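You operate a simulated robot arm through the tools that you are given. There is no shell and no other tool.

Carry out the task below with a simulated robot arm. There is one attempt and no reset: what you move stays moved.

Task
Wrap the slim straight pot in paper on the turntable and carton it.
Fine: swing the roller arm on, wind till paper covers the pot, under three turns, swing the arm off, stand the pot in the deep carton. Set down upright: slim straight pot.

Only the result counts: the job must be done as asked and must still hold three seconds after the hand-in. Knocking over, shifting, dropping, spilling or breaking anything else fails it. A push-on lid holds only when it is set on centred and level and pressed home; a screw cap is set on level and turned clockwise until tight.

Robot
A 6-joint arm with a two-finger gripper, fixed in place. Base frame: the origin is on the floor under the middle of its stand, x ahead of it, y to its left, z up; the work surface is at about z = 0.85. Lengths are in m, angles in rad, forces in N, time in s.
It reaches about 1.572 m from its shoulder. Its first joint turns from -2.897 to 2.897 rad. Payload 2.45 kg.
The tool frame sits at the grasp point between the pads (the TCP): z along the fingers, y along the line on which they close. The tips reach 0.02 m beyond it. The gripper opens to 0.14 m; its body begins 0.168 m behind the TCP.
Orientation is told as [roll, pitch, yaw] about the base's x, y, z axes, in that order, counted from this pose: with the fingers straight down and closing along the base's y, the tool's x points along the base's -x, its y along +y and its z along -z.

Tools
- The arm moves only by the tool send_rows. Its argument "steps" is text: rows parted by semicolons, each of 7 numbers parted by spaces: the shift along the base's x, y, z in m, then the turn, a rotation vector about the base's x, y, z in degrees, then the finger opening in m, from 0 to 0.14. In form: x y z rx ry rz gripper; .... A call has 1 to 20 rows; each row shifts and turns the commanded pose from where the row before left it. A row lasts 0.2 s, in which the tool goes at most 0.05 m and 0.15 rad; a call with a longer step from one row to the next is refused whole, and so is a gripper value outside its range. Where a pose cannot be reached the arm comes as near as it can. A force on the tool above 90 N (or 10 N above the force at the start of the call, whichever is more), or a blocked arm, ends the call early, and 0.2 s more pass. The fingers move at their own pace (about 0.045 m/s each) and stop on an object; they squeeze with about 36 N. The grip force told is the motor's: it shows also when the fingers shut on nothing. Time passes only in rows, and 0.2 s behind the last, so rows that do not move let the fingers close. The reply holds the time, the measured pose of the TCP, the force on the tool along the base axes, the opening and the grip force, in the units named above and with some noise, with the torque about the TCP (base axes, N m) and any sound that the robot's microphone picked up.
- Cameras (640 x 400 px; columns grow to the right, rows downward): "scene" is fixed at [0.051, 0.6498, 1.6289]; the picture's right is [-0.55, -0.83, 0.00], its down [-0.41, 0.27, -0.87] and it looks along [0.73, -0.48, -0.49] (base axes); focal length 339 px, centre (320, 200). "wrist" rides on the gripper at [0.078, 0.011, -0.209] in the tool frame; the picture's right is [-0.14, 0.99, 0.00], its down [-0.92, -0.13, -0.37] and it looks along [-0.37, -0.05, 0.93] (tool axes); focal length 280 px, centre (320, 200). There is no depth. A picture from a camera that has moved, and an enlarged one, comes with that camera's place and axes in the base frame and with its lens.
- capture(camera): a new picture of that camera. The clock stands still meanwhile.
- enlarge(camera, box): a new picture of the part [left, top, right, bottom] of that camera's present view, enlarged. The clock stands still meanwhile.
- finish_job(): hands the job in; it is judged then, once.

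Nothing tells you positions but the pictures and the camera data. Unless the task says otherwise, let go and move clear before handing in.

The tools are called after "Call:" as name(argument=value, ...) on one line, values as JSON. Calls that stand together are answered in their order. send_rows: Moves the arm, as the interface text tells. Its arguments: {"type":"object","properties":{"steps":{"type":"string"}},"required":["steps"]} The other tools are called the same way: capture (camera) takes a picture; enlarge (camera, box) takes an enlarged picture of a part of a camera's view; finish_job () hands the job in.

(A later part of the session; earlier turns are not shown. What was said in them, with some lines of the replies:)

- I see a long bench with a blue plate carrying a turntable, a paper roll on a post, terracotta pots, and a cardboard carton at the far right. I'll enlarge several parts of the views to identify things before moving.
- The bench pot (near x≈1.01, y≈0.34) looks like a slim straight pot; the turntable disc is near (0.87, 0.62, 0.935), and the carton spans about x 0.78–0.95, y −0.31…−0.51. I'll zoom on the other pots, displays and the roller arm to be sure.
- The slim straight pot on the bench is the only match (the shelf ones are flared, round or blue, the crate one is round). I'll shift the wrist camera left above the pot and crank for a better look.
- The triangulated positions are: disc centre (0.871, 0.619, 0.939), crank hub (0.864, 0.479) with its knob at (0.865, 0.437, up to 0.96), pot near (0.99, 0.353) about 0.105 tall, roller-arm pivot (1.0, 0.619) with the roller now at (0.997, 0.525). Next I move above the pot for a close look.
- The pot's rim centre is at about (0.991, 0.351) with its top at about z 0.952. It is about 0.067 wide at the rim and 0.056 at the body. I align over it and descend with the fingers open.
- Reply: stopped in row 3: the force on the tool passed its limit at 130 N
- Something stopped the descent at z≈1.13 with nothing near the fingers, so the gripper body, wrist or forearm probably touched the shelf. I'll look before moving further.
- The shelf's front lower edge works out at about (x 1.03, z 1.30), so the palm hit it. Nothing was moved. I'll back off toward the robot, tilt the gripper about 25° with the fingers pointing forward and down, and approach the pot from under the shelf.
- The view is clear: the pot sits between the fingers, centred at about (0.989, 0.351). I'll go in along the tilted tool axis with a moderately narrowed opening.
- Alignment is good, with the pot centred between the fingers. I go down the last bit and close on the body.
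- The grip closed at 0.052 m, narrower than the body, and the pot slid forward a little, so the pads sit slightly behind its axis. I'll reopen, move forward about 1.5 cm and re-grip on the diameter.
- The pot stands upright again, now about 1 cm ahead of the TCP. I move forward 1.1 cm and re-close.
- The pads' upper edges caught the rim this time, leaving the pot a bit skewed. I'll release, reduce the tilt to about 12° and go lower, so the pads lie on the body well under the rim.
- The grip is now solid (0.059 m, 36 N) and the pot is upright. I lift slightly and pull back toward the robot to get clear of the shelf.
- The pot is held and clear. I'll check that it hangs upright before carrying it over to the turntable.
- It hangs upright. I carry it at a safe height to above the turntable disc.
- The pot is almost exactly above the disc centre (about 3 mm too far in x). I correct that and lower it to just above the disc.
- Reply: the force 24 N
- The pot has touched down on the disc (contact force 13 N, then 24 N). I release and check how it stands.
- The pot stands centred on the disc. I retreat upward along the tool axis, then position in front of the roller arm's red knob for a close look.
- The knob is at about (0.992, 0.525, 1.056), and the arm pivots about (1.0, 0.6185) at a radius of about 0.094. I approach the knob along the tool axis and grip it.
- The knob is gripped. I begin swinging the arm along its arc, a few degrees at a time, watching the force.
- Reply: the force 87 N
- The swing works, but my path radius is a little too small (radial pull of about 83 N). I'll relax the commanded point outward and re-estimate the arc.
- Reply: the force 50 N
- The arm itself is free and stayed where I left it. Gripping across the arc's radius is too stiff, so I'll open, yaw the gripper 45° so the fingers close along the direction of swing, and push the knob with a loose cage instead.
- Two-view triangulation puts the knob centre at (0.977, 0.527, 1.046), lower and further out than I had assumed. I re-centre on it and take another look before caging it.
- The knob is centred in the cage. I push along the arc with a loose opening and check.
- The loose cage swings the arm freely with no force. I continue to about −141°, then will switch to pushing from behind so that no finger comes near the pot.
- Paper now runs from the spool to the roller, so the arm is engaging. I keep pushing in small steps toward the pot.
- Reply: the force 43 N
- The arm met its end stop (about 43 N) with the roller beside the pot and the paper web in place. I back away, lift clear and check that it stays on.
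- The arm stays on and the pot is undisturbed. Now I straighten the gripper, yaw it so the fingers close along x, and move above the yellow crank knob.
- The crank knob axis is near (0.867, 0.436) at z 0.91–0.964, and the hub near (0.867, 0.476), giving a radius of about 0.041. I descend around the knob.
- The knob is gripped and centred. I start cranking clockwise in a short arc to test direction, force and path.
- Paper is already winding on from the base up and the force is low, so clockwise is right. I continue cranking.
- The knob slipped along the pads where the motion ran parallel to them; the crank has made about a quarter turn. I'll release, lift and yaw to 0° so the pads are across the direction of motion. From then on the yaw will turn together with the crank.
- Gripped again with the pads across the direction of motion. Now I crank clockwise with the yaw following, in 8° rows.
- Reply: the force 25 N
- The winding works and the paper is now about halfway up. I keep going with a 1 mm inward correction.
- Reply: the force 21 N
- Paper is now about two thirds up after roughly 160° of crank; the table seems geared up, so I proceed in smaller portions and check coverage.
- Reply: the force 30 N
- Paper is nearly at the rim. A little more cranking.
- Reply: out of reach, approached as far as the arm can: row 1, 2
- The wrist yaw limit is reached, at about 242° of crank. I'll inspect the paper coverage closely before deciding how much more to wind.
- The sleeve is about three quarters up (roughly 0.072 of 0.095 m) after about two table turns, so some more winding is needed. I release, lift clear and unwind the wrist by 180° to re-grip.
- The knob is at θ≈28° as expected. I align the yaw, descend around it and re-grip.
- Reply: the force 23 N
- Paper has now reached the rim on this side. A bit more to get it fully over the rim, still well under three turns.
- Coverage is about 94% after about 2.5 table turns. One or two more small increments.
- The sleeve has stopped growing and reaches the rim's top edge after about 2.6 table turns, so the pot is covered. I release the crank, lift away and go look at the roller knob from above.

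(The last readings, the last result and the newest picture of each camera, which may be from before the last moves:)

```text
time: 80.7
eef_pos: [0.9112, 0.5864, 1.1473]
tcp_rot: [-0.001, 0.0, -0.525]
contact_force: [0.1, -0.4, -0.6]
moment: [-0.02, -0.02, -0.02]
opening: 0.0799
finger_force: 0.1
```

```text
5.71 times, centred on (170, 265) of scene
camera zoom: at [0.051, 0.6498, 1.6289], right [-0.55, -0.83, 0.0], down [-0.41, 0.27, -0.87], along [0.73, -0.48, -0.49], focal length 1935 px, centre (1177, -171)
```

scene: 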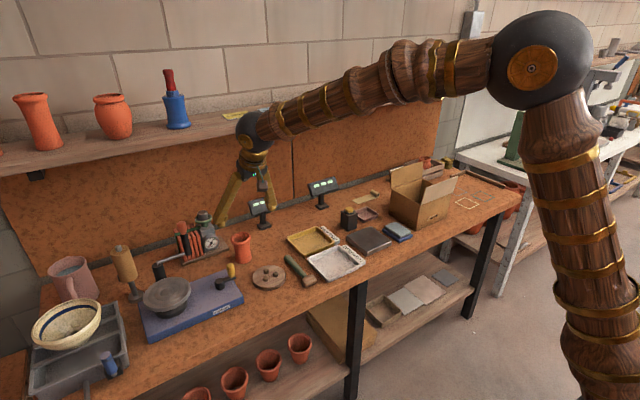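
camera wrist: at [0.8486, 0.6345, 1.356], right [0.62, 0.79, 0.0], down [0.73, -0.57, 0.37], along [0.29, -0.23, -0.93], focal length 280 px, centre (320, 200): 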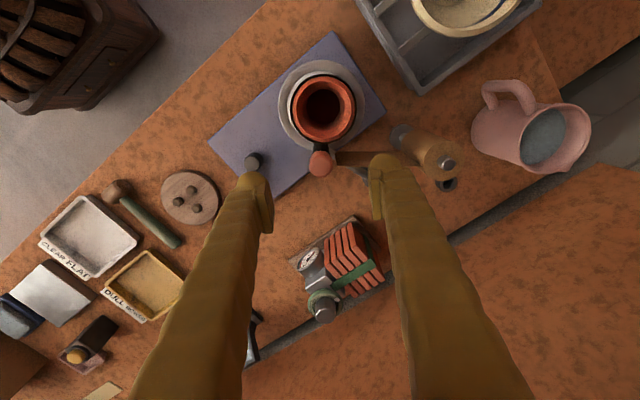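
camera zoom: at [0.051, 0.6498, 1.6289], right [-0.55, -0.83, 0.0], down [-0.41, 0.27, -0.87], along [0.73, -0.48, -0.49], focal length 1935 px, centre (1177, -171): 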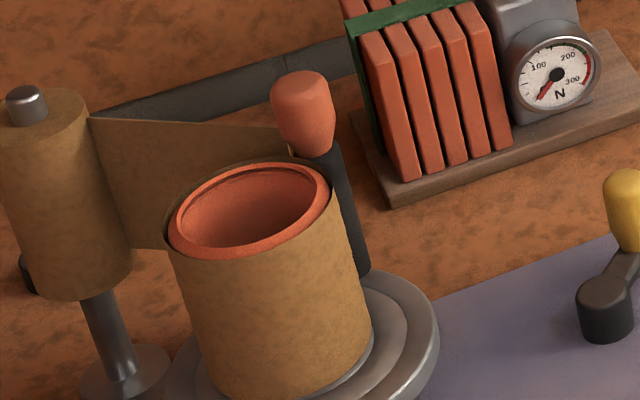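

The view confirms the wrap covers the pot evenly. The knob is at about (0.912, 0.588), 6 cm from the pot centre. I align the fingers so they stay clear of the pot and the web, and come down over the top of the knob.

Call:
send_rows(steps="0.0005 0.001 0 0 0 5 0.06; 0 0 -0.03 0 0 5 0.06; 0 0 -0.03 0 0 0 0.06; 0 0 -0.02 0 0 0 0.06; 0 0 0 0 0 0 0.06")

Call:
enlarge(camera="wrist", box=[200, 60, 440, 240])

Call:
enlarge(camera="scene", box=[130, 200, 220, 300])

```text
time: 81.9
eef_pos: [0.9119, 0.5866, 1.0661]
tcp_rot: [-0.002, 0.0, -0.351]
contact_force: [-0.1, -0.1, 0.0]
moment: [0.03, 0.02, -0.01]
opening: 0.0601
finger_force: 0.1
```

```text
2.22 times, centred on (320, 150) of wrist
camera zoom: at [0.8415, 0.6242, 1.276], right [0.47, 0.88, 0.0], down [0.82, -0.44, 0.37], along [0.32, -0.17, -0.93], focal length 623 px, centre (320, 311)
```

zoom: 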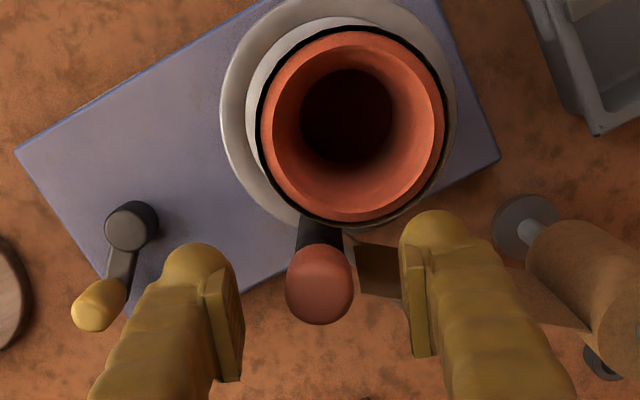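

```text
4.00 times, centred on (175, 250) of scene
camera zoom: at [0.051, 0.6498, 1.6289], right [-0.55, -0.83, 0.0], down [-0.41, 0.27, -0.87], along [0.73, -0.48, -0.49], focal length 1355 px, centre (900, 0)
```

zoom: 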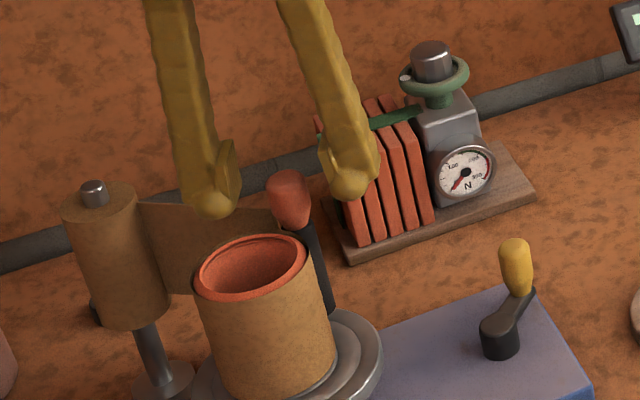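

Call:
send_rows(steps="0 0.0005 -0.006 0 0 0 0.045; 0 0 0 0 0 0 0.036; 0 0 0 0 0 0 0.036; 0.0037 -0.0093 0 0 0 8 0.036; 0.0047 -0.0088 0 0 0 8 0.036; 0 0 0 0 0 0 0.036")

Call:
enlarge(camera="wrist", box=[200, 60, 440, 240])

Call:
enlarge(camera="scene", box=[130, 200, 220, 300])

```text
time: 83.3
eef_pos: [0.9204, 0.569, 1.0607]
tcp_rot: [-0.002, 0.002, -0.069]
contact_force: [0.2, 0.1, -0.4]
moment: [0.01, -0.02, 0.0]
opening: 0.0363
finger_force: 0.1
```

```text
2.22 times, centred on (320, 150) of wrist
camera zoom: at [0.8425, 0.5858, 1.2701], right [0.21, 0.98, 0.0], down [0.91, -0.19, 0.37], along [0.36, -0.08, -0.93], focal length 623 px, centre (320, 311)
```

zoom: 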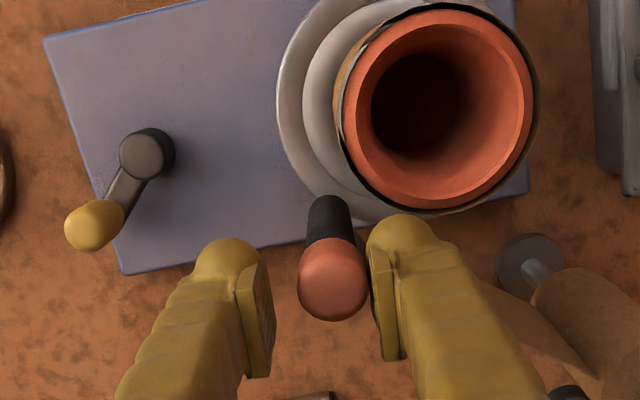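

```text
4.00 times, centred on (175, 250) of scene
camera zoom: at [0.051, 0.6498, 1.6289], right [-0.55, -0.83, 0.0], down [-0.41, 0.27, -0.87], along [0.73, -0.48, -0.49], focal length 1355 px, centre (900, 0)
```

zoom: 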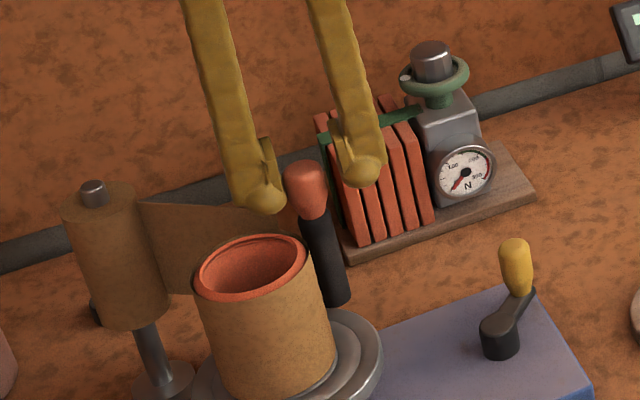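

The arm is swinging off smoothly. I continue along the arc with the yaw following.

Call:
send_rows(steps="0.0056 -0.0083 0 0 0 8 0.036; 0.0065 -0.0076 0 0 0 8 0.036; 0.0071 -0.007 0 0 0 8 0.036; 0.0079 -0.0061 0 0 0 8 0.036; 0 0 0 0 0 0 0.036")

Call:
enlarge(camera="wrist", box=[200, 60, 440, 240])

Call:
enlarge(camera="scene", box=[110, 170, 270, 320])

```text
time: 84.5
eef_pos: [0.9478, 0.5408, 1.0618]
tcp_rot: [-0.002, 0.002, 0.489]
contact_force: [-0.3, -0.3, -0.3]
moment: [0.01, -0.01, -0.01]
opening: 0.036
finger_force: 0.0
```

```text
2.22 times, centred on (320, 150) of wrist
camera zoom: at [0.8725, 0.513, 1.2703], right [-0.34, 0.94, 0.0], down [0.87, 0.32, 0.37], along [0.35, 0.12, -0.93], focal length 623 px, centre (320, 311)
```

zoom: 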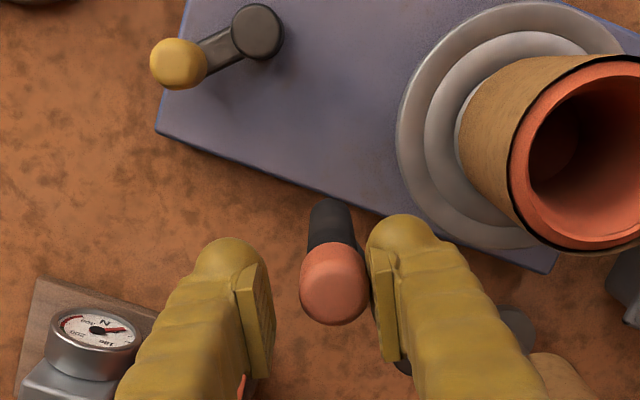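

```text
2.67 times, centred on (190, 245) of scene
camera zoom: at [0.051, 0.6498, 1.6289], right [-0.55, -0.83, 0.0], down [-0.41, 0.27, -0.87], along [0.73, -0.48, -0.49], focal length 903 px, centre (667, 80)
```

zoom: 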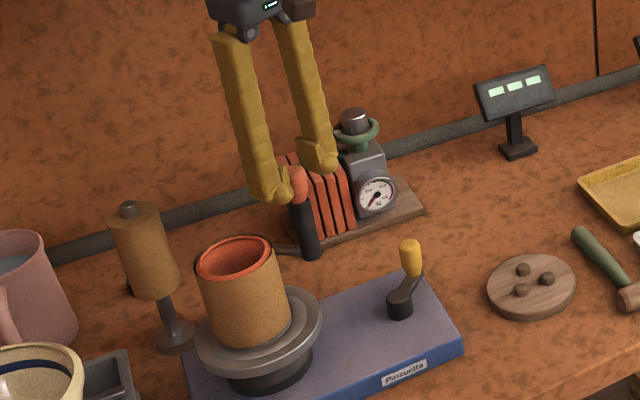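

The paper web has parted and the sleeve stays on the pot. I tilt the hand to stay clear of the shelf and bring the arm back near its original rest position.

Call:
send_rows(steps="0 0 0 2.9 -5.5 0 0.036; 0 0 0 2.9 -5.5 0 0.036; 0 0 0 2.9 -5.5 0 0.036; 0 0 0 2.9 -5.5 0 0.036; 0.0085 -0.0053 0 0 0 8 0.036; 0.009 -0.0044 0 0 0 8 0.036; 0.0094 -0.0034 0 0 0 8 0.036; 0.0097 -0.0024 0 0 0 0 0.036; 0 0 0 0 0 0 0.036")

Call:
enlarge(camera="scene", box=[110, 170, 270, 320])

Call:
capture(camera="wrist")

```text
time: 86.5
eef_pos: [0.9833, 0.524, 1.0603]
tcp_rot: [-0.004, -0.433, 0.908]
contact_force: [-0.8, -0.7, -1.3]
moment: [0.0, 0.0, -0.04]
opening: 0.0357
finger_force: 0.1
```

```text
2.67 times, centred on (190, 245) of scene
camera zoom: at [0.051, 0.6498, 1.6289], right [-0.55, -0.83, 0.0], down [-0.41, 0.27, -0.87], along [0.73, -0.48, -0.49], focal length 903 px, centre (667, 80)
```

zoom: 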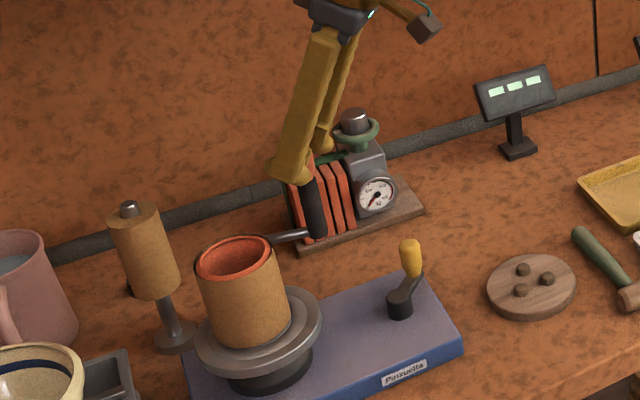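

```text
taken
camera wrist: at [0.8759, 0.4054, 1.2178], right [-0.7, 0.71, 0.05], down [0.52, 0.46, 0.72], along [0.49, 0.54, -0.69], focal length 280 px, centre (320, 200)
```

wrist: 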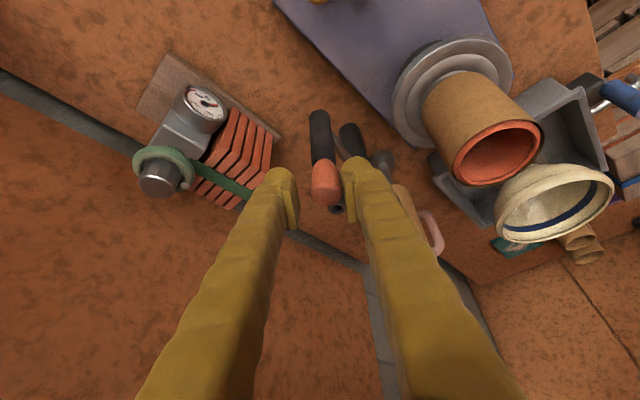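

Call:
send_rows(steps="0.0099 -0.0014 0 0 0 0 0.036; 0 0 0 0 0 0 0.036; 0 0 0 0 0 0 0.06; -0.014 -0.019 0.045 0 0 0 0.06; -0.02 -0.02 0.04 0 0 0 0.06; -0.02 -0.01 0.03 0 0 0 0.08; 0 0 0 0 0 0 0.08")

Call:
capture(camera="scene")

Call:
enlarge(camera="scene", box=[110, 190, 270, 330])

```text
refused: row 4 steps farther than a row can; nothing moved
```

```text
taken
```

scene: 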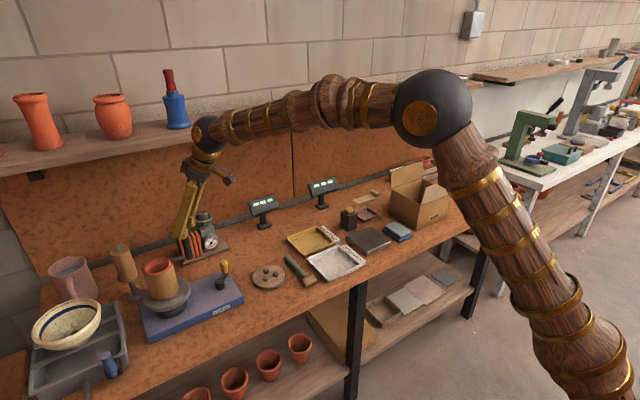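

```text
2.86 times, centred on (190, 260) of scene
camera zoom: at [0.051, 0.6498, 1.6289], right [-0.55, -0.83, 0.0], down [-0.41, 0.27, -0.87], along [0.73, -0.48, -0.49], focal length 968 px, centre (691, 29)
```

zoom: 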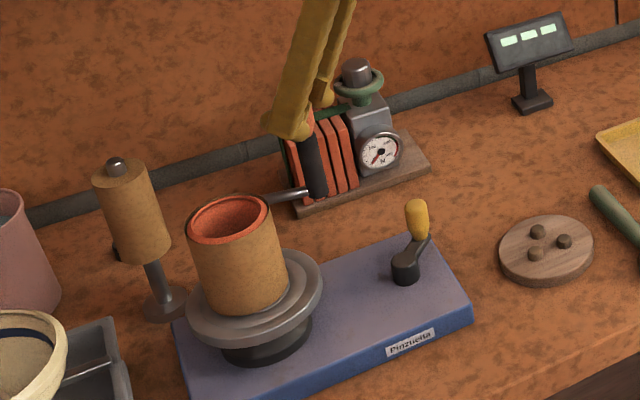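

The roller arm is back near rest; that last call was refused because one step was too long. I repeat the final nudge and retreat with shorter steps.

Call:
send_rows(steps="0.0099 -0.0014 0 0 0 0 0.036; 0 0 0 0 0 0 0.036; -0.002 0.001 0 0 0 0 0.06; 0 0 0 0 0 0 0.06; -0.012 -0.015 0.042 0 0 0 0.06; -0.012 -0.015 0.042 0 0 0 0.06; -0.012 -0.015 0.042 0 0 0 0.08; 0 0 0 0 0 0 0.1")

Call:
enlarge(camera="scene", box=[110, 190, 270, 330])

Call:
capture(camera="wrist")

```text
time: 88.3
eef_pos: [0.9569, 0.4794, 1.1883]
tcp_rot: [-0.004, -0.434, 0.905]
contact_force: [0.3, 0.8, 0.1]
moment: [0.03, 0.02, -0.01]
opening: 0.0998
finger_force: 0.0
```

```text
2.86 times, centred on (190, 260) of scene
camera zoom: at [0.051, 0.6498, 1.6289], right [-0.55, -0.83, 0.0], down [-0.41, 0.27, -0.87], along [0.73, -0.48, -0.49], focal length 968 px, centre (691, 29)
```

zoom: 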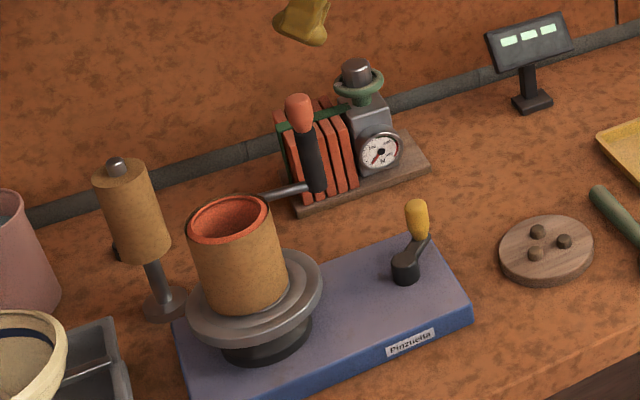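

```text
taken
camera wrist: at [0.8496, 0.3608, 1.3448], right [-0.7, 0.71, 0.05], down [0.52, 0.46, 0.72], along [0.49, 0.53, -0.69], focal length 280 px, centre (320, 200)
```

wrist: 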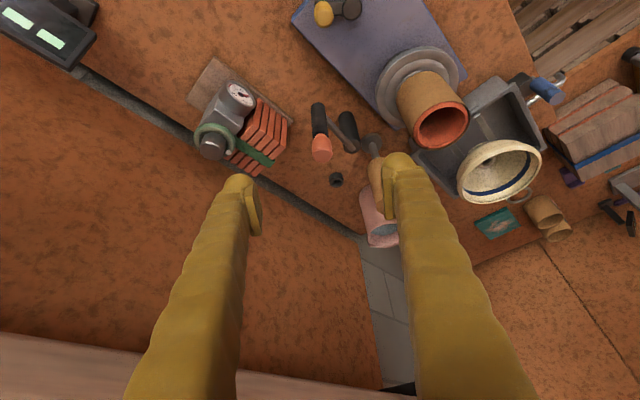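

The roller arm is off and the wrapped pot is undisturbed. I now move above the pot, straightening the gripper to vertical, to plan the pick.

Call:
send_rows(steps="-0.0134 0.0176 0.005 0 0 -8 0.12; -0.0134 0.0176 0.005 0 0 -8 0.12; -0.0134 0.0176 0.005 0 0 -8 0.12; -0.0134 0.0176 0 0 0 -8 0.12; -0.0134 0.0176 0 0 0 -8 0.12; -0.0134 0.0176 0 0 0 -8 0.12; -0.0134 0.0176 0 0 0 -3.9 0.12; -0.0134 0.0176 0 0 6.2 0 0.12; 0 0 0 0 6.2 0 0.12; 0 0 0 0 6.2 0 0.12; 0 0 0 0 6.2 0 0.12; 0 0 0 0 0 0 0.12")

Call:
capture(camera="wrist")

Call:
enlarge(camera="scene", box=[100, 180, 260, 320])

```text
time: 90.9
eef_pos: [0.847, 0.6206, 1.2019]
tcp_rot: [-0.004, 0.001, 0.0]
contact_force: [0.6, 1.1, 0.1]
moment: [-0.02, 0.0, -0.01]
opening: 0.12
finger_force: 0.1
```

```text
taken
camera wrist: at [0.7696, 0.6312, 1.4112], right [0.14, 0.99, 0.0], down [0.92, -0.13, 0.37], along [0.36, -0.05, -0.93], focal length 280 px, centre (320, 200)
```

wrist: 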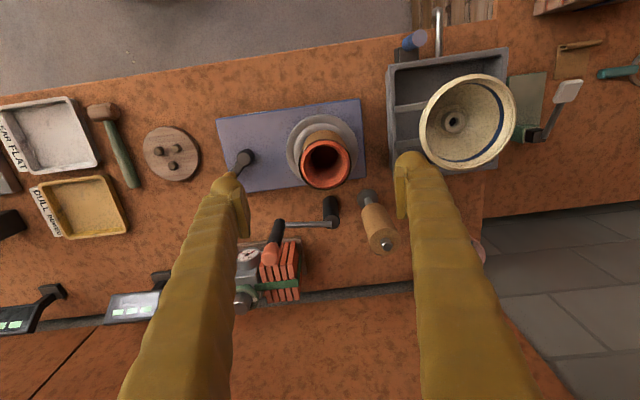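

```text
2.86 times, centred on (180, 250) of scene
camera zoom: at [0.051, 0.6498, 1.6289], right [-0.55, -0.83, 0.0], down [-0.41, 0.27, -0.87], along [0.73, -0.48, -0.49], focal length 968 px, centre (720, 57)
```

zoom: 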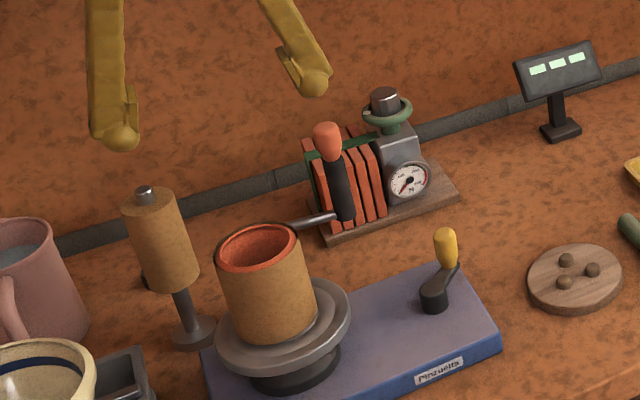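

Call:
enlarge(camera="wrist", box=[270, 100, 380, 200])

Call:
enlarge(camera="scene", box=[140, 240, 200, 310])

```text
4.00 times, centred on (325, 150) of wrist
camera zoom: at [0.7696, 0.6312, 1.4112], right [0.14, 0.99, 0.0], down [0.92, -0.13, 0.37], along [0.36, -0.05, -0.93], focal length 1122 px, centre (300, 400)
```

zoom: 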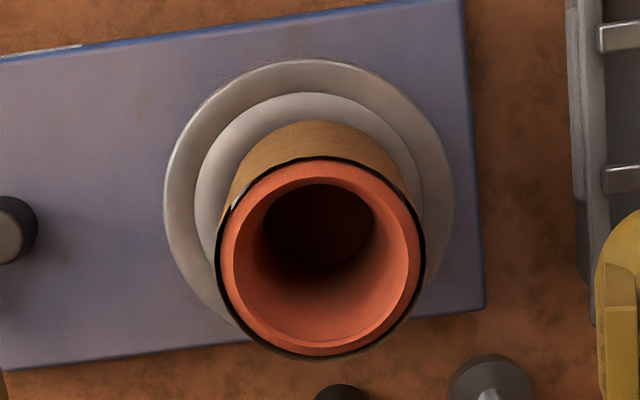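

```text
5.71 times, centred on (170, 275) of scene
camera zoom: at [0.051, 0.6498, 1.6289], right [-0.55, -0.83, 0.0], down [-0.41, 0.27, -0.87], along [0.73, -0.48, -0.49], focal length 1935 px, centre (1177, -229)
```

zoom: 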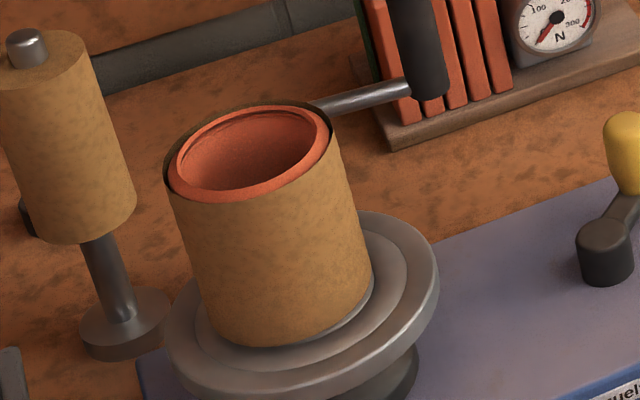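

Both views agree that the wrapped pot is centred near (0.867, 0.623). I descend vertically around it with wide-open fingers.

Call:
send_rows(steps="0.02 0.003 -0.02 0 0 0 0.12; 0 0 -0.042 0 0 0 0.12; 0 0 -0.042 0 0 0 0.12; 0 0 -0.042 0 0 0 0.12; 0 0 -0.03 0 0 0 0.12; 0 0 -0.02 0 0 0 0.12; 0 0 -0.018 0 0 0 0.12; 0 0 0 0 0 0 0.12")

Call:
capture(camera="wrist")

Call:
enlarge(camera="scene", box=[110, 210, 230, 320])

```text
time: 92.7
eef_pos: [0.8692, 0.6238, 0.9878]
tcp_rot: [-0.004, -0.001, -0.001]
contact_force: [0.6, -0.3, -0.7]
moment: [0.02, 0.01, 0.01]
opening: 0.1198
finger_force: 0.0
```

```text
taken
camera wrist: at [0.7896, 0.6345, 1.1967], right [0.14, 0.99, 0.0], down [0.92, -0.13, 0.37], along [0.37, -0.05, -0.93], focal length 280 px, centre (320, 200)
```

wrist: 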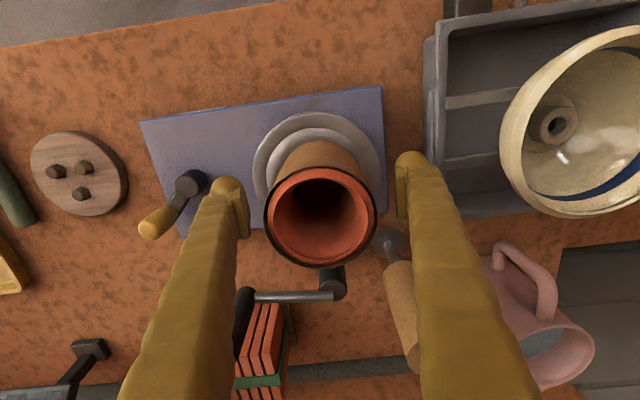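

```text
3.64 times, centred on (170, 265) of scene
camera zoom: at [0.051, 0.6498, 1.6289], right [-0.55, -0.83, 0.0], down [-0.41, 0.27, -0.87], along [0.73, -0.48, -0.49], focal length 1232 px, centre (866, -36)
```

zoom: 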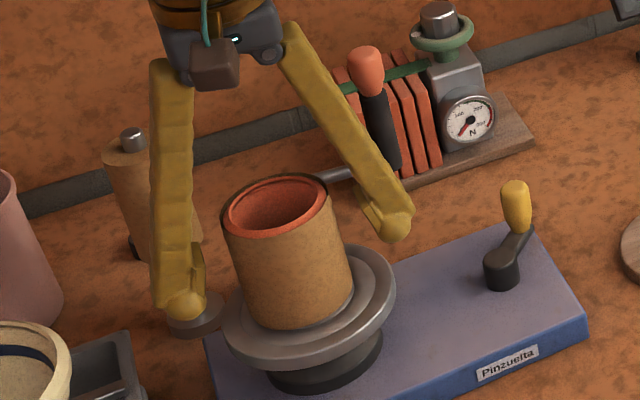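

Call:
send_rows(steps="-0.003 0 0 0 0 0 0.12; 0 0 0 0 0 0 0.04; 0 0 0 0 0 0 0.04; 0 0 0 0 0 0 0.04; 0 0 0 0 0 0 0.04; 0 0 0 0 0 0 0.04; 0 0 0 0 0 0 0.04; 0 0 0 0 0 0 0.04")

Call:
capture(camera="wrist")

Call:
enlarge(camera="scene", box=[110, 210, 230, 320])

```text
time: 94.5
eef_pos: [0.8665, 0.6245, 0.9883]
tcp_rot: [-0.003, 0.0, 0.001]
contact_force: [-0.2, 2.0, 1.3]
moment: [-0.04, 0.01, -0.02]
opening: 0.0622
finger_force: 35.7
```

```text
taken
camera wrist: at [0.7866, 0.6345, 1.1971], right [0.14, 0.99, 0.0], down [0.92, -0.13, 0.37], along [0.37, -0.05, -0.93], focal length 280 px, centre (320, 200)
```

wrist: 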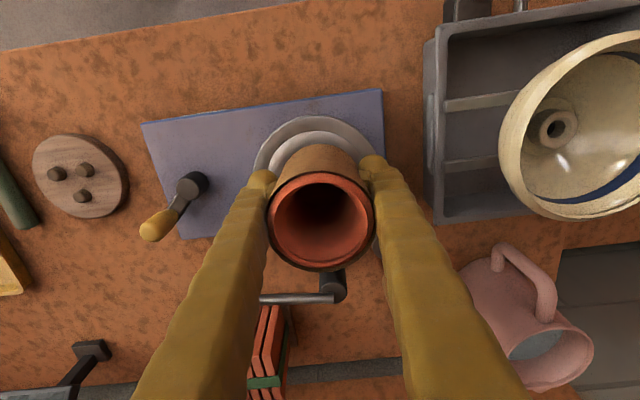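

```text
3.64 times, centred on (170, 265) of scene
camera zoom: at [0.051, 0.6498, 1.6289], right [-0.55, -0.83, 0.0], down [-0.41, 0.27, -0.87], along [0.73, -0.48, -0.49], focal length 1232 px, centre (866, -36)
```

zoom: 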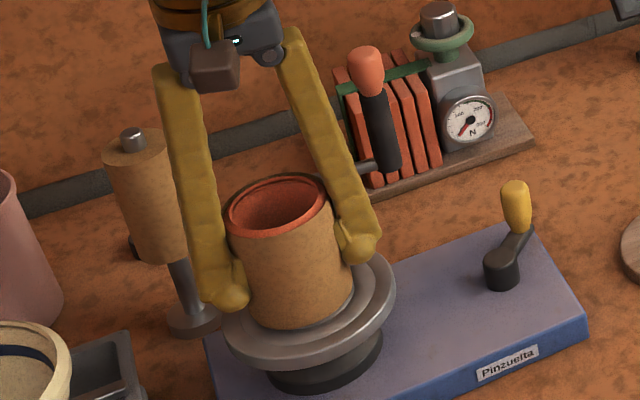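

The wrapped pot is gripped (0.062 m, 36 N). I lift it straight up and check.

Call:
send_rows(steps="0 0 0.01 0 0 0 0.04; 0 0 0.02 0 0 0 0.04; 0 0 0.03 0 0 0 0.04; 0 0 0.04 0 0 0 0.04; 0 0 0.04 0 0 0 0.04; 0 0 0.04 0 0 0 0.04; 0 0 0 0 0 0 0.04")

Call:
enlarge(camera="scene", box=[100, 170, 240, 310])

Call:
capture(camera="wrist")

```text
time: 96.1
eef_pos: [0.8649, 0.622, 1.1683]
tcp_rot: [-0.003, 0.0, -0.001]
contact_force: [-0.5, 0.2, -2.5]
moment: [-0.03, 0.01, 0.0]
opening: 0.0617
finger_force: 36.0
```

```text
2.86 times, centred on (170, 240) of scene
camera zoom: at [0.051, 0.6498, 1.6289], right [-0.55, -0.83, 0.0], down [-0.41, 0.27, -0.87], along [0.73, -0.48, -0.49], focal length 968 px, centre (749, 86)
```

zoom: 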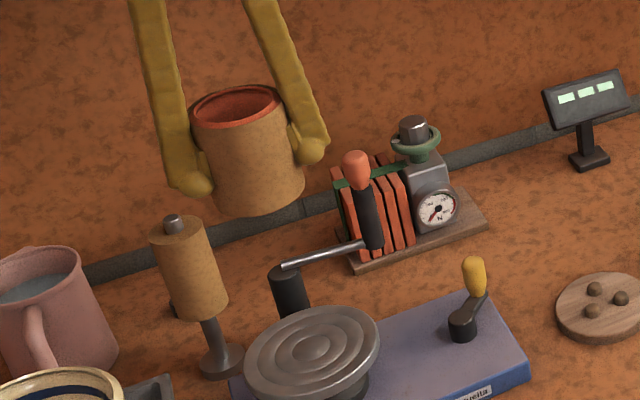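

```text
taken
camera wrist: at [0.7869, 0.6334, 1.3788], right [0.14, 0.99, 0.0], down [0.92, -0.13, 0.37], along [0.37, -0.05, -0.93], focal length 280 px, centre (320, 200)
```

wrist: 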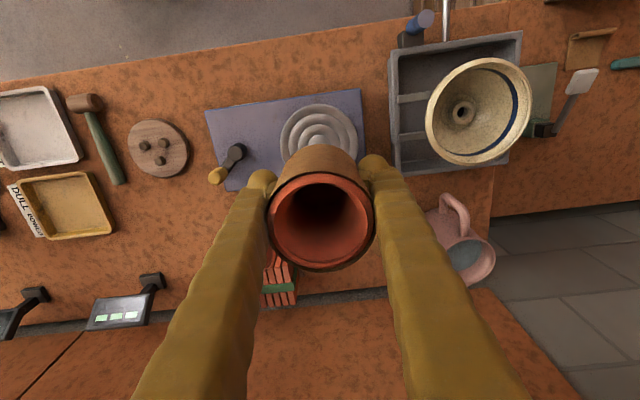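

The wrapped pot is lifted cleanly. I carry it along the bench toward the carton at safe height, stopping short for a look.

Call:
send_rows(steps="0 -0.03 0.005 0 0 0 0.04; 0 -0.045 0 0 0 0 0.04; 0 -0.045 0 0 0 0 0.04; 0 -0.045 0 0 0 0 0.04; 0 -0.045 0 0 0 0 0.04; 0 -0.045 0 0 0 0 0.04; 0 -0.045 0 0 0 0 0.04; 0 -0.045 0 0 0 0 0.04; 0 -0.045 0 0 0 0 0.04; 0 -0.045 0 0 0 0 0.04; 0 -0.045 0 0 0 0 0.04; 0 -0.045 0 0 0 0 0.04; 0 -0.045 0 0 0 0 0.04; 0 -0.045 0 0 0 0 0.04; 0 -0.045 0 0 0 0 0.04; 0 -0.045 0 0 0 0 0.04; 0 -0.03 0 0 0 0 0.04; 0 0 0 0 0 0 0.04")

Call:
capture(camera="wrist")

Call:
capture(camera="scene")

```text
time: 99.9
eef_pos: [0.8654, -0.1135, 1.1736]
tcp_rot: [-0.002, 0.002, -0.002]
contact_force: [-0.4, -0.2, -2.9]
moment: [-0.01, 0.01, -0.02]
opening: 0.0615
finger_force: 36.6
```

```text
taken
camera wrist: at [0.787, -0.1028, 1.3833], right [0.14, 0.99, 0.0], down [0.92, -0.13, 0.37], along [0.37, -0.05, -0.93], focal length 280 px, centre (320, 200)
```

wrist: 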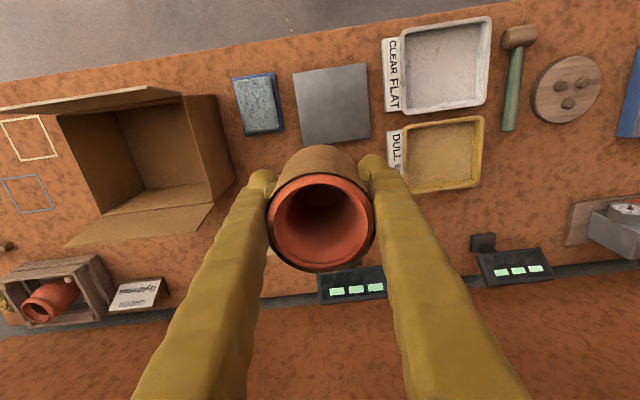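

```text
taken
```

scene: 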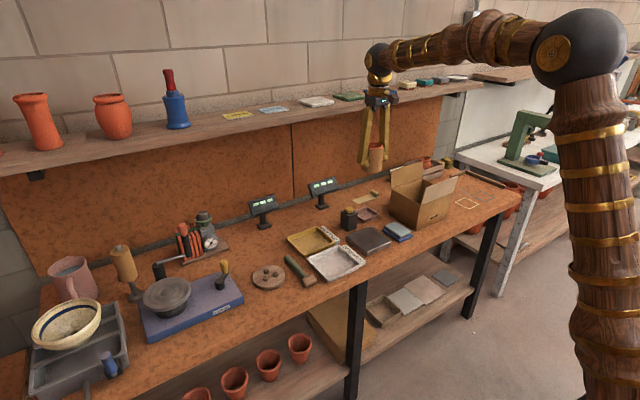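

Call:
enlarge(camera="wrist", box=[0, 70, 270, 270])

Call:
enlarge(camera="scene", box=[360, 140, 480, 240])

```text
2.00 times, centred on (135, 170) of wrist
camera zoom: at [0.787, -0.1028, 1.3833], right [0.14, 0.99, 0.0], down [0.92, -0.13, 0.37], along [0.37, -0.05, -0.93], focal length 561 px, centre (690, 260)
```

zoom: 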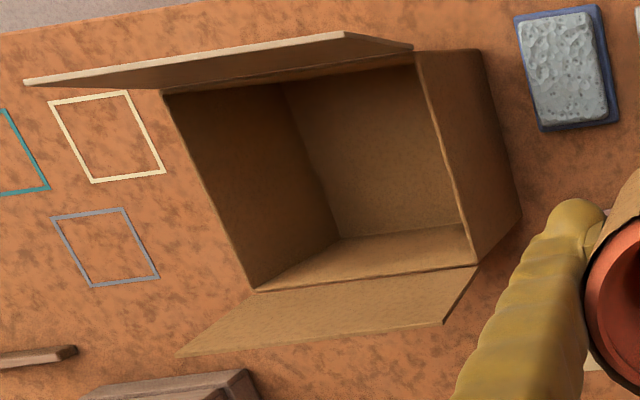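

```text
4.00 times, centred on (420, 190) of scene
camera zoom: at [0.051, 0.6498, 1.6289], right [-0.55, -0.83, 0.0], down [-0.41, 0.27, -0.87], along [0.73, -0.48, -0.49], focal length 1355 px, centre (-80, 240)
```

zoom: 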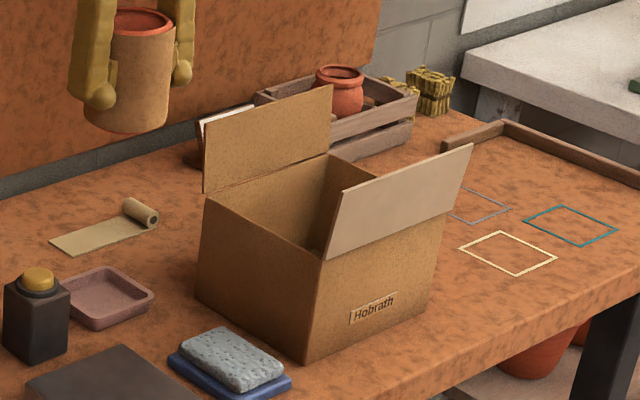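

The carton's opening measures about x 0.774–0.923 and y −0.47…−0.285, with the rim at z≈0.985 and its two flaps upright to about 1.06. I move over its centre (0.857, −0.380) at height and check.

Call:
send_rows(steps="-0.0014 -0.0444 0 0 0 0 0.04; -0.0014 -0.0444 0 0 0 0 0.04; -0.0014 -0.0444 0 0 0 0 0.04; -0.0014 -0.0444 0 0 0 0 0.04; -0.0014 -0.0444 0 0 0 0 0.04; -0.0014 -0.0444 0 0 0 0 0.04; 0 0 0 0 0 0 0.04")

Call:
capture(camera="wrist")

Call:
enlarge(camera="scene", box=[350, 110, 490, 240])

```text
time: 101.5
eef_pos: [0.8577, -0.3772, 1.1738]
tcp_rot: [-0.005, 0.0, -0.001]
contact_force: [-0.4, -0.5, -2.4]
moment: [0.0, 0.01, 0.01]
opening: 0.0613
finger_force: 35.6
```

```text
taken
camera wrist: at [0.7794, -0.3672, 1.3831], right [0.14, 0.99, 0.0], down [0.92, -0.13, 0.37], along [0.37, -0.05, -0.93], focal length 280 px, centre (320, 200)
```

wrist: 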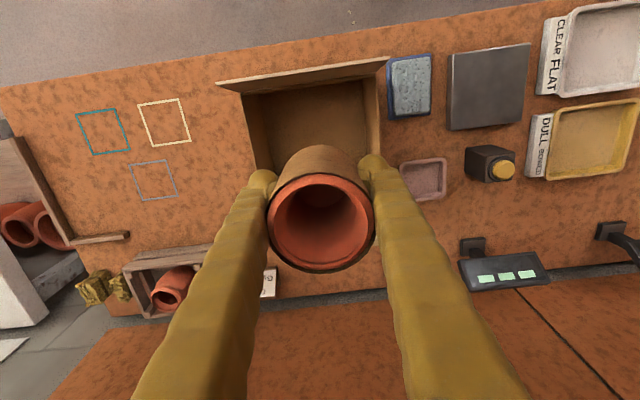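

```text
3.08 times, centred on (420, 175) of scene
camera zoom: at [0.051, 0.6498, 1.6289], right [-0.55, -0.83, 0.0], down [-0.41, 0.27, -0.87], along [0.73, -0.48, -0.49], focal length 1042 px, centre (12, 277)
```

zoom: 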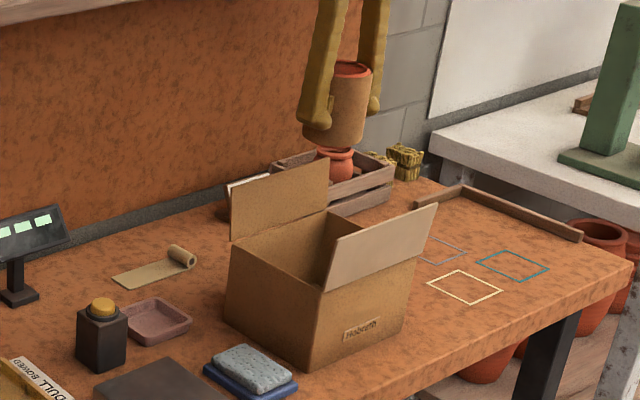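

Call:
enlarge(camera="wrist", box=[200, 40, 440, 220])

```text
2.22 times, centred on (320, 130) of wrist
camera zoom: at [0.7794, -0.3672, 1.3831], right [0.14, 0.99, 0.0], down [0.92, -0.13, 0.37], along [0.37, -0.05, -0.93], focal length 623 px, centre (320, 356)
```

zoom: 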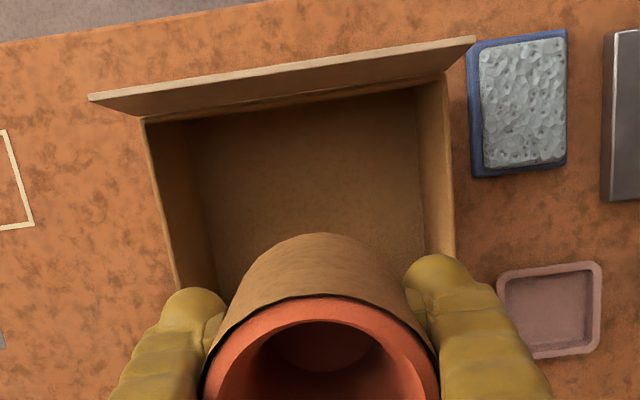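

Alignment is good. I shift 6 mm in y and start lowering the pot between the flaps.

Call:
send_rows(steps="-0.001 -0.006 -0.02 0 0 0 0.04; 0 0 -0.035 0 0 0 0.04; 0 0 -0.035 0 0 0 0.04; 0 0 -0.035 0 0 0 0.04; 0 0 0 0 0 0 0.04")

Call:
capture(camera="wrist")

Call:
enlarge(camera="scene", box=[350, 110, 490, 240])

```text
time: 102.7
eef_pos: [0.855, -0.3844, 1.0484]
tcp_rot: [-0.003, 0.0, 0.0]
contact_force: [-0.6, -1.0, -1.2]
moment: [0.03, 0.02, 0.02]
opening: 0.0612
finger_force: 35.7
```

```text
taken
camera wrist: at [0.7759, -0.3738, 1.2573], right [0.14, 0.99, 0.0], down [0.92, -0.13, 0.37], along [0.37, -0.05, -0.93], focal length 280 px, centre (320, 200)
```

wrist: 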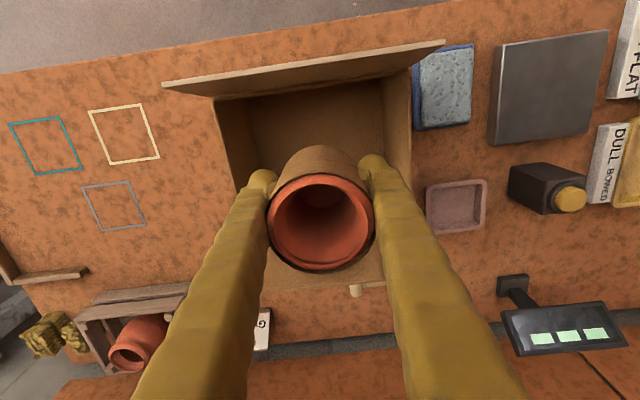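

```text
3.08 times, centred on (420, 175) of scene
camera zoom: at [0.051, 0.6498, 1.6289], right [-0.55, -0.83, 0.0], down [-0.41, 0.27, -0.87], along [0.73, -0.48, -0.49], focal length 1042 px, centre (12, 277)
```

zoom: 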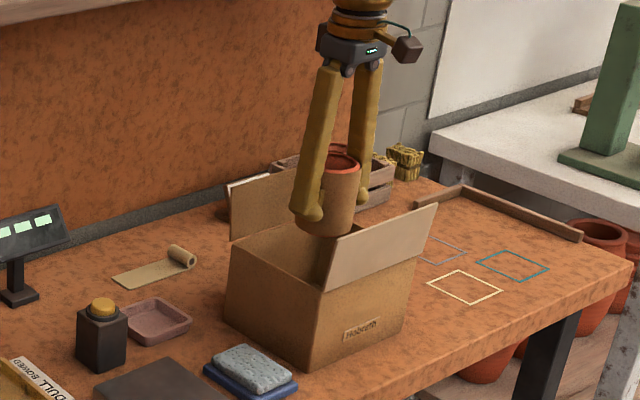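

Call:
send_rows(steps="0 0.003 -0.03 0 0 0 0.04; 0 0 -0.03 0 0 0 0.04; 0 0 -0.03 0 0 0 0.04; 0 0 -0.025 0 0 0 0.04; 0 0 0 0 0 0 0.04")

Call:
capture(camera="wrist")

Call:
enlarge(camera="scene", box=[350, 110, 490, 240])

```text
time: 103.9
eef_pos: [0.8546, -0.3804, 0.9332]
tcp_rot: [-0.003, -0.001, 0.0]
contact_force: [0.7, 0.9, -2.4]
moment: [-0.02, -0.05, -0.03]
opening: 0.0609
finger_force: 36.0
```

```text
taken
camera wrist: at [0.7762, -0.3703, 1.1421], right [0.14, 0.99, 0.0], down [0.92, -0.13, 0.37], along [0.37, -0.05, -0.93], focal length 280 px, centre (320, 200)
```

wrist: 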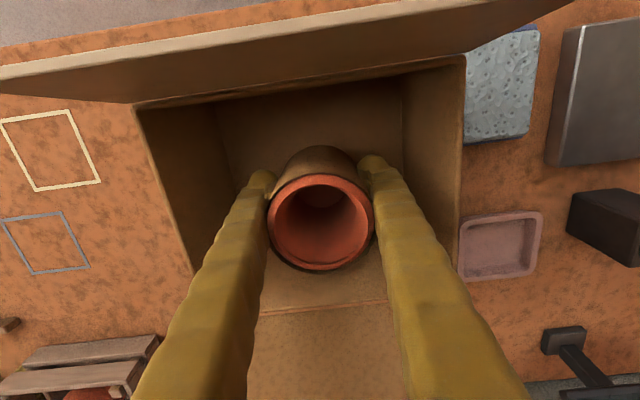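

```text
3.08 times, centred on (420, 175) of scene
camera zoom: at [0.051, 0.6498, 1.6289], right [-0.55, -0.83, 0.0], down [-0.41, 0.27, -0.87], along [0.73, -0.48, -0.49], focal length 1042 px, centre (12, 277)
```

zoom: 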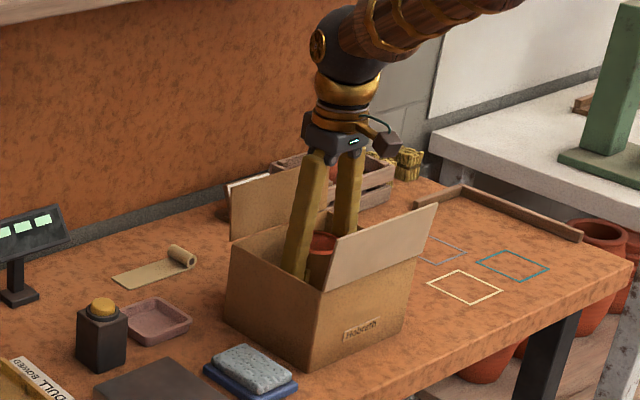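

Call:
send_rows(steps="0 0 -0.012 0 0 0 0.04; 0 0 -0.01 0 0 0 0.04; 0 0 0 0 0 0 0.04")

Call:
send_rows(steps="0 0 -0.003 0 0 0 0.04; 0 0 0 0 0 0 0.04")

Call:
send_rows(steps="0 0 -0.002 0 0 0 0.04; 0 0 0 0 0 0 0.04")

```text
time: 104.7
eef_pos: [0.8555, -0.3808, 0.9096]
tcp_rot: [-0.002, 0.0, 0.0]
contact_force: [0.0, 0.7, -2.1]
moment: [-0.01, 0.04, 0.04]
opening: 0.061
finger_force: 35.8
```

```text
time: 105.3
eef_pos: [0.8551, -0.3808, 0.9082]
tcp_rot: [-0.004, 0.001, -0.001]
contact_force: [-0.2, -1.4, -2.5]
moment: [-0.01, 0.04, -0.02]
opening: 0.0608
finger_force: 36.3
```

```text
time: 105.9
eef_pos: [0.8555, -0.3807, 0.9049]
tcp_rot: [-0.004, -0.001, 0.0]
contact_force: [0.7, 0.7, -1.4]
moment: [0.03, 0.01, -0.02]
opening: 0.0609
finger_force: 36.2
```

Call:
send_rows(steps="0 0 -0.002 0 0 0 0.04; 0 0 0 0 0 0 0.04")

Call:
send_rows(steps="0 0 -0.002 0 0 0 0.04; 0 0 0 0 0 0 0.04")

```text
time: 106.5
eef_pos: [0.8543, -0.3813, 0.9031]
tcp_rot: [-0.005, 0.0, 0.0]
contact_force: [-0.9, 0.6, -1.7]
moment: [0.0, 0.02, -0.02]
opening: 0.0605
finger_force: 36.5
```

```text
time: 107.1
eef_pos: [0.8548, -0.3823, 0.9027]
tcp_rot: [-0.002, 0.001, -0.001]
contact_force: [0.6, 0.1, -1.9]
moment: [0.0, 0.02, 0.0]
opening: 0.0608
finger_force: 36.2
```

Call:
send_rows(steps="0 0 -0.002 0 0 0 0.04; 0 0 0 0 0 0 0.04")

Call:
send_rows(steps="0 0 -0.0015 0 0 0 0.04; 0 0 0 0 0 0 0.04")

```text
time: 107.7
eef_pos: [0.8557, -0.3819, 0.8999]
tcp_rot: [-0.003, -0.001, 0.001]
contact_force: [-1.2, -0.5, 5.3]
moment: [0.01, 0.02, -0.05]
opening: 0.0606
finger_force: 36.5
```

```text
time: 108.3
eef_pos: [0.8556, -0.3811, 0.8979]
tcp_rot: [-0.002, -0.001, -0.001]
contact_force: [3.7, -2.1, 8.5]
moment: [0.05, -0.12, -0.12]
opening: 0.0593
finger_force: 36.1
```

The pot touches the carton floor (the force has turned upward). I release gently and check.

Call:
send_rows(steps="0 0 0.001 0 0 0 0.06; 0 0 0 0 0 0 0.07; 0 0 0 0 0 0 0.08; 0 0 0 0 0 0 0.09; 0 0 0 0 0 0 0.095; 0 0 0 0 0 0 0.095")

Call:
capture(camera="wrist")

```text
time: 109.7
eef_pos: [0.8554, -0.3804, 0.8996]
tcp_rot: [-0.003, 0.0, -0.001]
contact_force: [0.2, -0.9, -0.2]
moment: [-0.03, -0.01, -0.01]
opening: 0.095
finger_force: 0.0
```

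```text
taken
camera wrist: at [0.7764, -0.3706, 1.108], right [0.14, 0.99, 0.0], down [0.92, -0.13, 0.37], along [0.37, -0.05, -0.93], focal length 280 px, centre (320, 200)
```

wrist: 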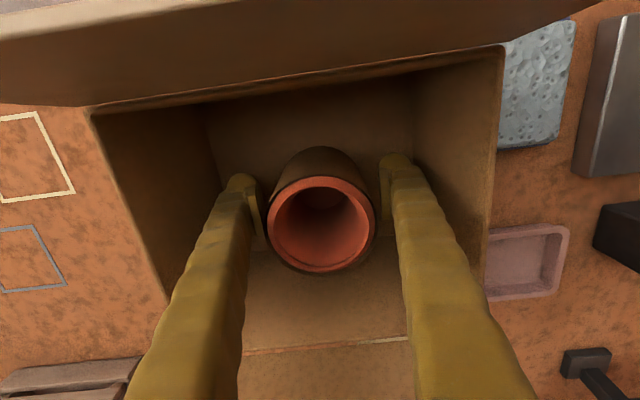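

The pot stands upright in the carton and the fingers are clear on both sides. I rise straight up.

Call:
send_rows(steps="0 0 0.015 0 0 0 0.095; 0 0 0.025 0 0 0 0.095; 0 0 0.035 0 0 0 0.095; 0 0 0.04 0 0 0 0.095; 0 0 0.04 0 0 0 0.095; 0 0 0.04 0 0 0 0.095; 0 0 0.04 0 0 0 0.095; 0 0 0.04 0 0 0 0.095; 0 0 0 0 0 0 0.095")

Call:
capture(camera="wrist")

Call:
capture(camera="scene")

```text
time: 111.7
eef_pos: [0.8547, -0.3797, 1.1742]
tcp_rot: [-0.003, 0.002, 0.0]
contact_force: [0.4, -0.5, -0.7]
moment: [-0.01, -0.02, 0.0]
opening: 0.0951
finger_force: 0.0
```

```text
taken
camera wrist: at [0.776, -0.3686, 1.3844], right [0.14, 0.99, 0.0], down [0.92, -0.13, 0.37], along [0.37, -0.05, -0.93], focal length 280 px, centre (320, 200)
```

wrist: 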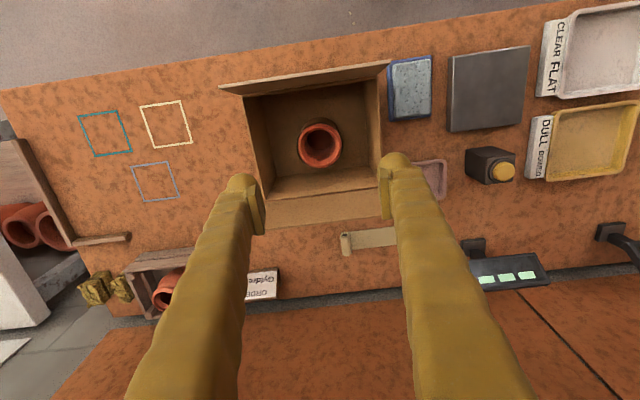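

```text
taken
```

scene: 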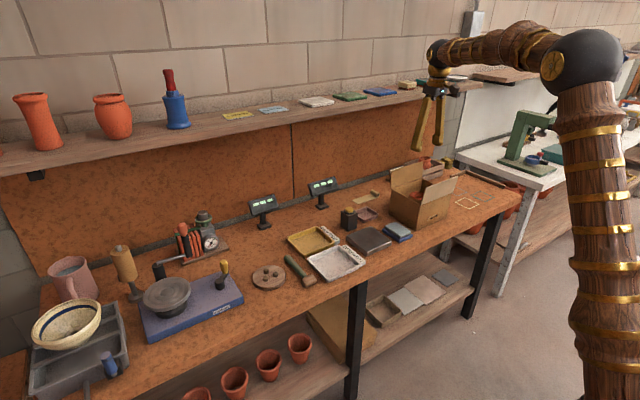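

Call:
enlarge(camera="wrist", box=[220, 50, 420, 230])

Call:
enlarge(camera="scene", box=[360, 140, 480, 240])

Call:
enlarge(camera="scene", box=[20, 190, 280, 390])

```text
2.22 times, centred on (320, 140) of wrist
camera zoom: at [0.776, -0.3686, 1.3844], right [0.14, 0.99, 0.0], down [0.92, -0.13, 0.37], along [0.37, -0.05, -0.93], focal length 623 px, centre (320, 333)
```

zoom: 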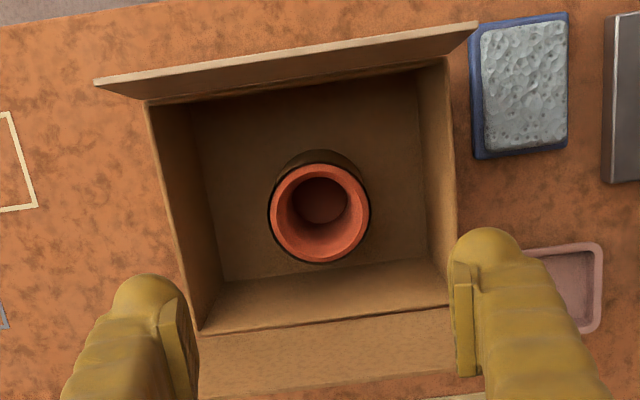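

```text
4.00 times, centred on (420, 190) of scene
camera zoom: at [0.051, 0.6498, 1.6289], right [-0.55, -0.83, 0.0], down [-0.41, 0.27, -0.87], along [0.73, -0.48, -0.49], focal length 1355 px, centre (-80, 240)
```

zoom: 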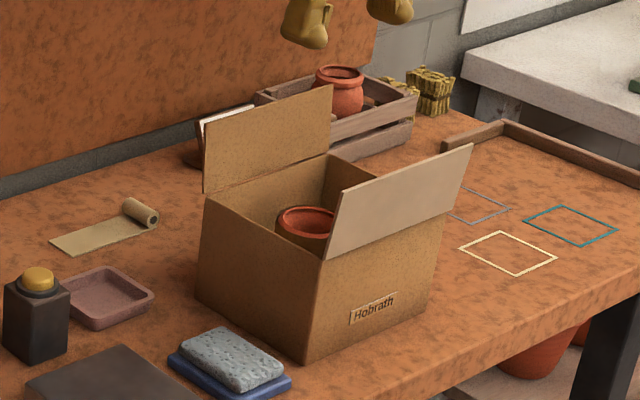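

```text
2.00 times, centred on (150, 290) of scene
camera zoom: at [0.051, 0.6498, 1.6289], right [-0.55, -0.83, 0.0], down [-0.41, 0.27, -0.87], along [0.73, -0.48, -0.49], focal length 677 px, centre (660, 20)
```

zoom: 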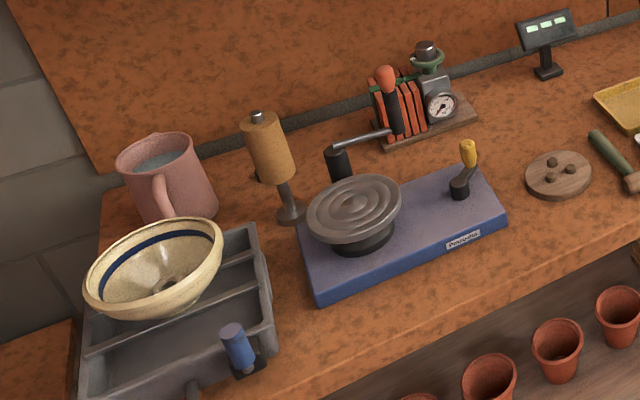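

The wrapped pot stands upright and centred in the carton, the flaps and neighbouring items are undisturbed, and the roller arm is off. I move the arm further clear and let things settle.

Call:
send_rows(steps="-0.02 0 0.03 0 0 0 0.095; -0.03 0.01 0.03 0 0 0 0.095; -0.03 0.02 0.02 0 0 0 0.095; -0.03 0.03 0 0 0 0 0.095; 0 0 0 0 0 0 0.095; 0 0 0 0 0 0 0.095; 0 0 0 0 0 0 0.095; 0 0 0 0 0 0 0.095")

Call:
capture(camera="scene")

Call:
capture(camera="wrist")

```text
time: 113.5
eef_pos: [0.7434, -0.3206, 1.254]
tcp_rot: [-0.003, -0.002, 0.0]
contact_force: [-0.2, -0.2, -0.4]
moment: [-0.01, 0.0, 0.02]
opening: 0.0951
finger_force: 0.1
```

```text
taken
```

scene: 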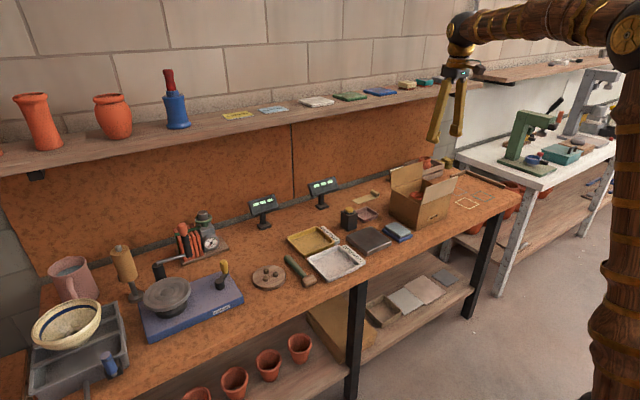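

```text
taken
camera wrist: at [0.6646, -0.3099, 1.4636], right [0.14, 0.99, 0.0], down [0.92, -0.13, 0.37], along [0.37, -0.05, -0.93], focal length 280 px, centre (320, 200)
```

wrist: 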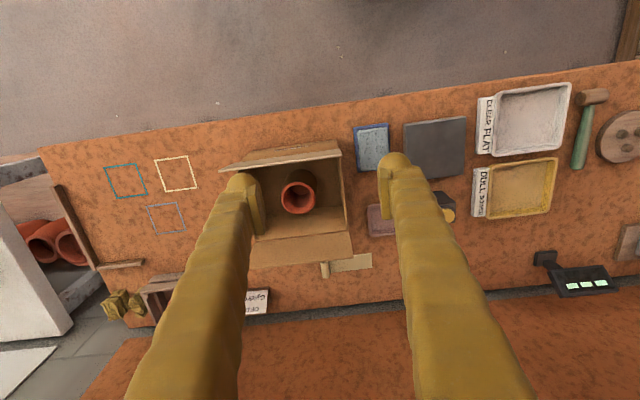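

Everything is in its final state: the wrapped pot stands upright in the deep carton, the roller arm is swung off and the gripper is clear. I hand the job in.

Call:
finish_job()

```text
The job is handed in.
```

The slim straight pot is wrapped in paper and standing upright in the deep carton. I handed the job in with the gripper clear, and the reply confirmed the hand-in without giving a verdict.

- **Winding:** the paper covers the pot up to the top edge of its rim. I estimate about 2.6 turntable turns. That assumes the table turns about three times per crank turn, which I judged from the pot's wobble.
- **Roller arm:** it was swung on to its end stop for the winding. It is now back near its starting position, and the paper web has parted from the pot.
- **Contact on the way:** on the first approach to the pot, the gripper's palm hit the shelf front and the arm stopped itself at 130 N. The pictures showed nothing moved. My first two grips on the pot slid it about 1 cm along the bench before I got a good hold.
- **Everything else:** in the last pictures the carton, its flaps and the other things on the bench look undisturbed. The crank handle now points a different way from where it started.
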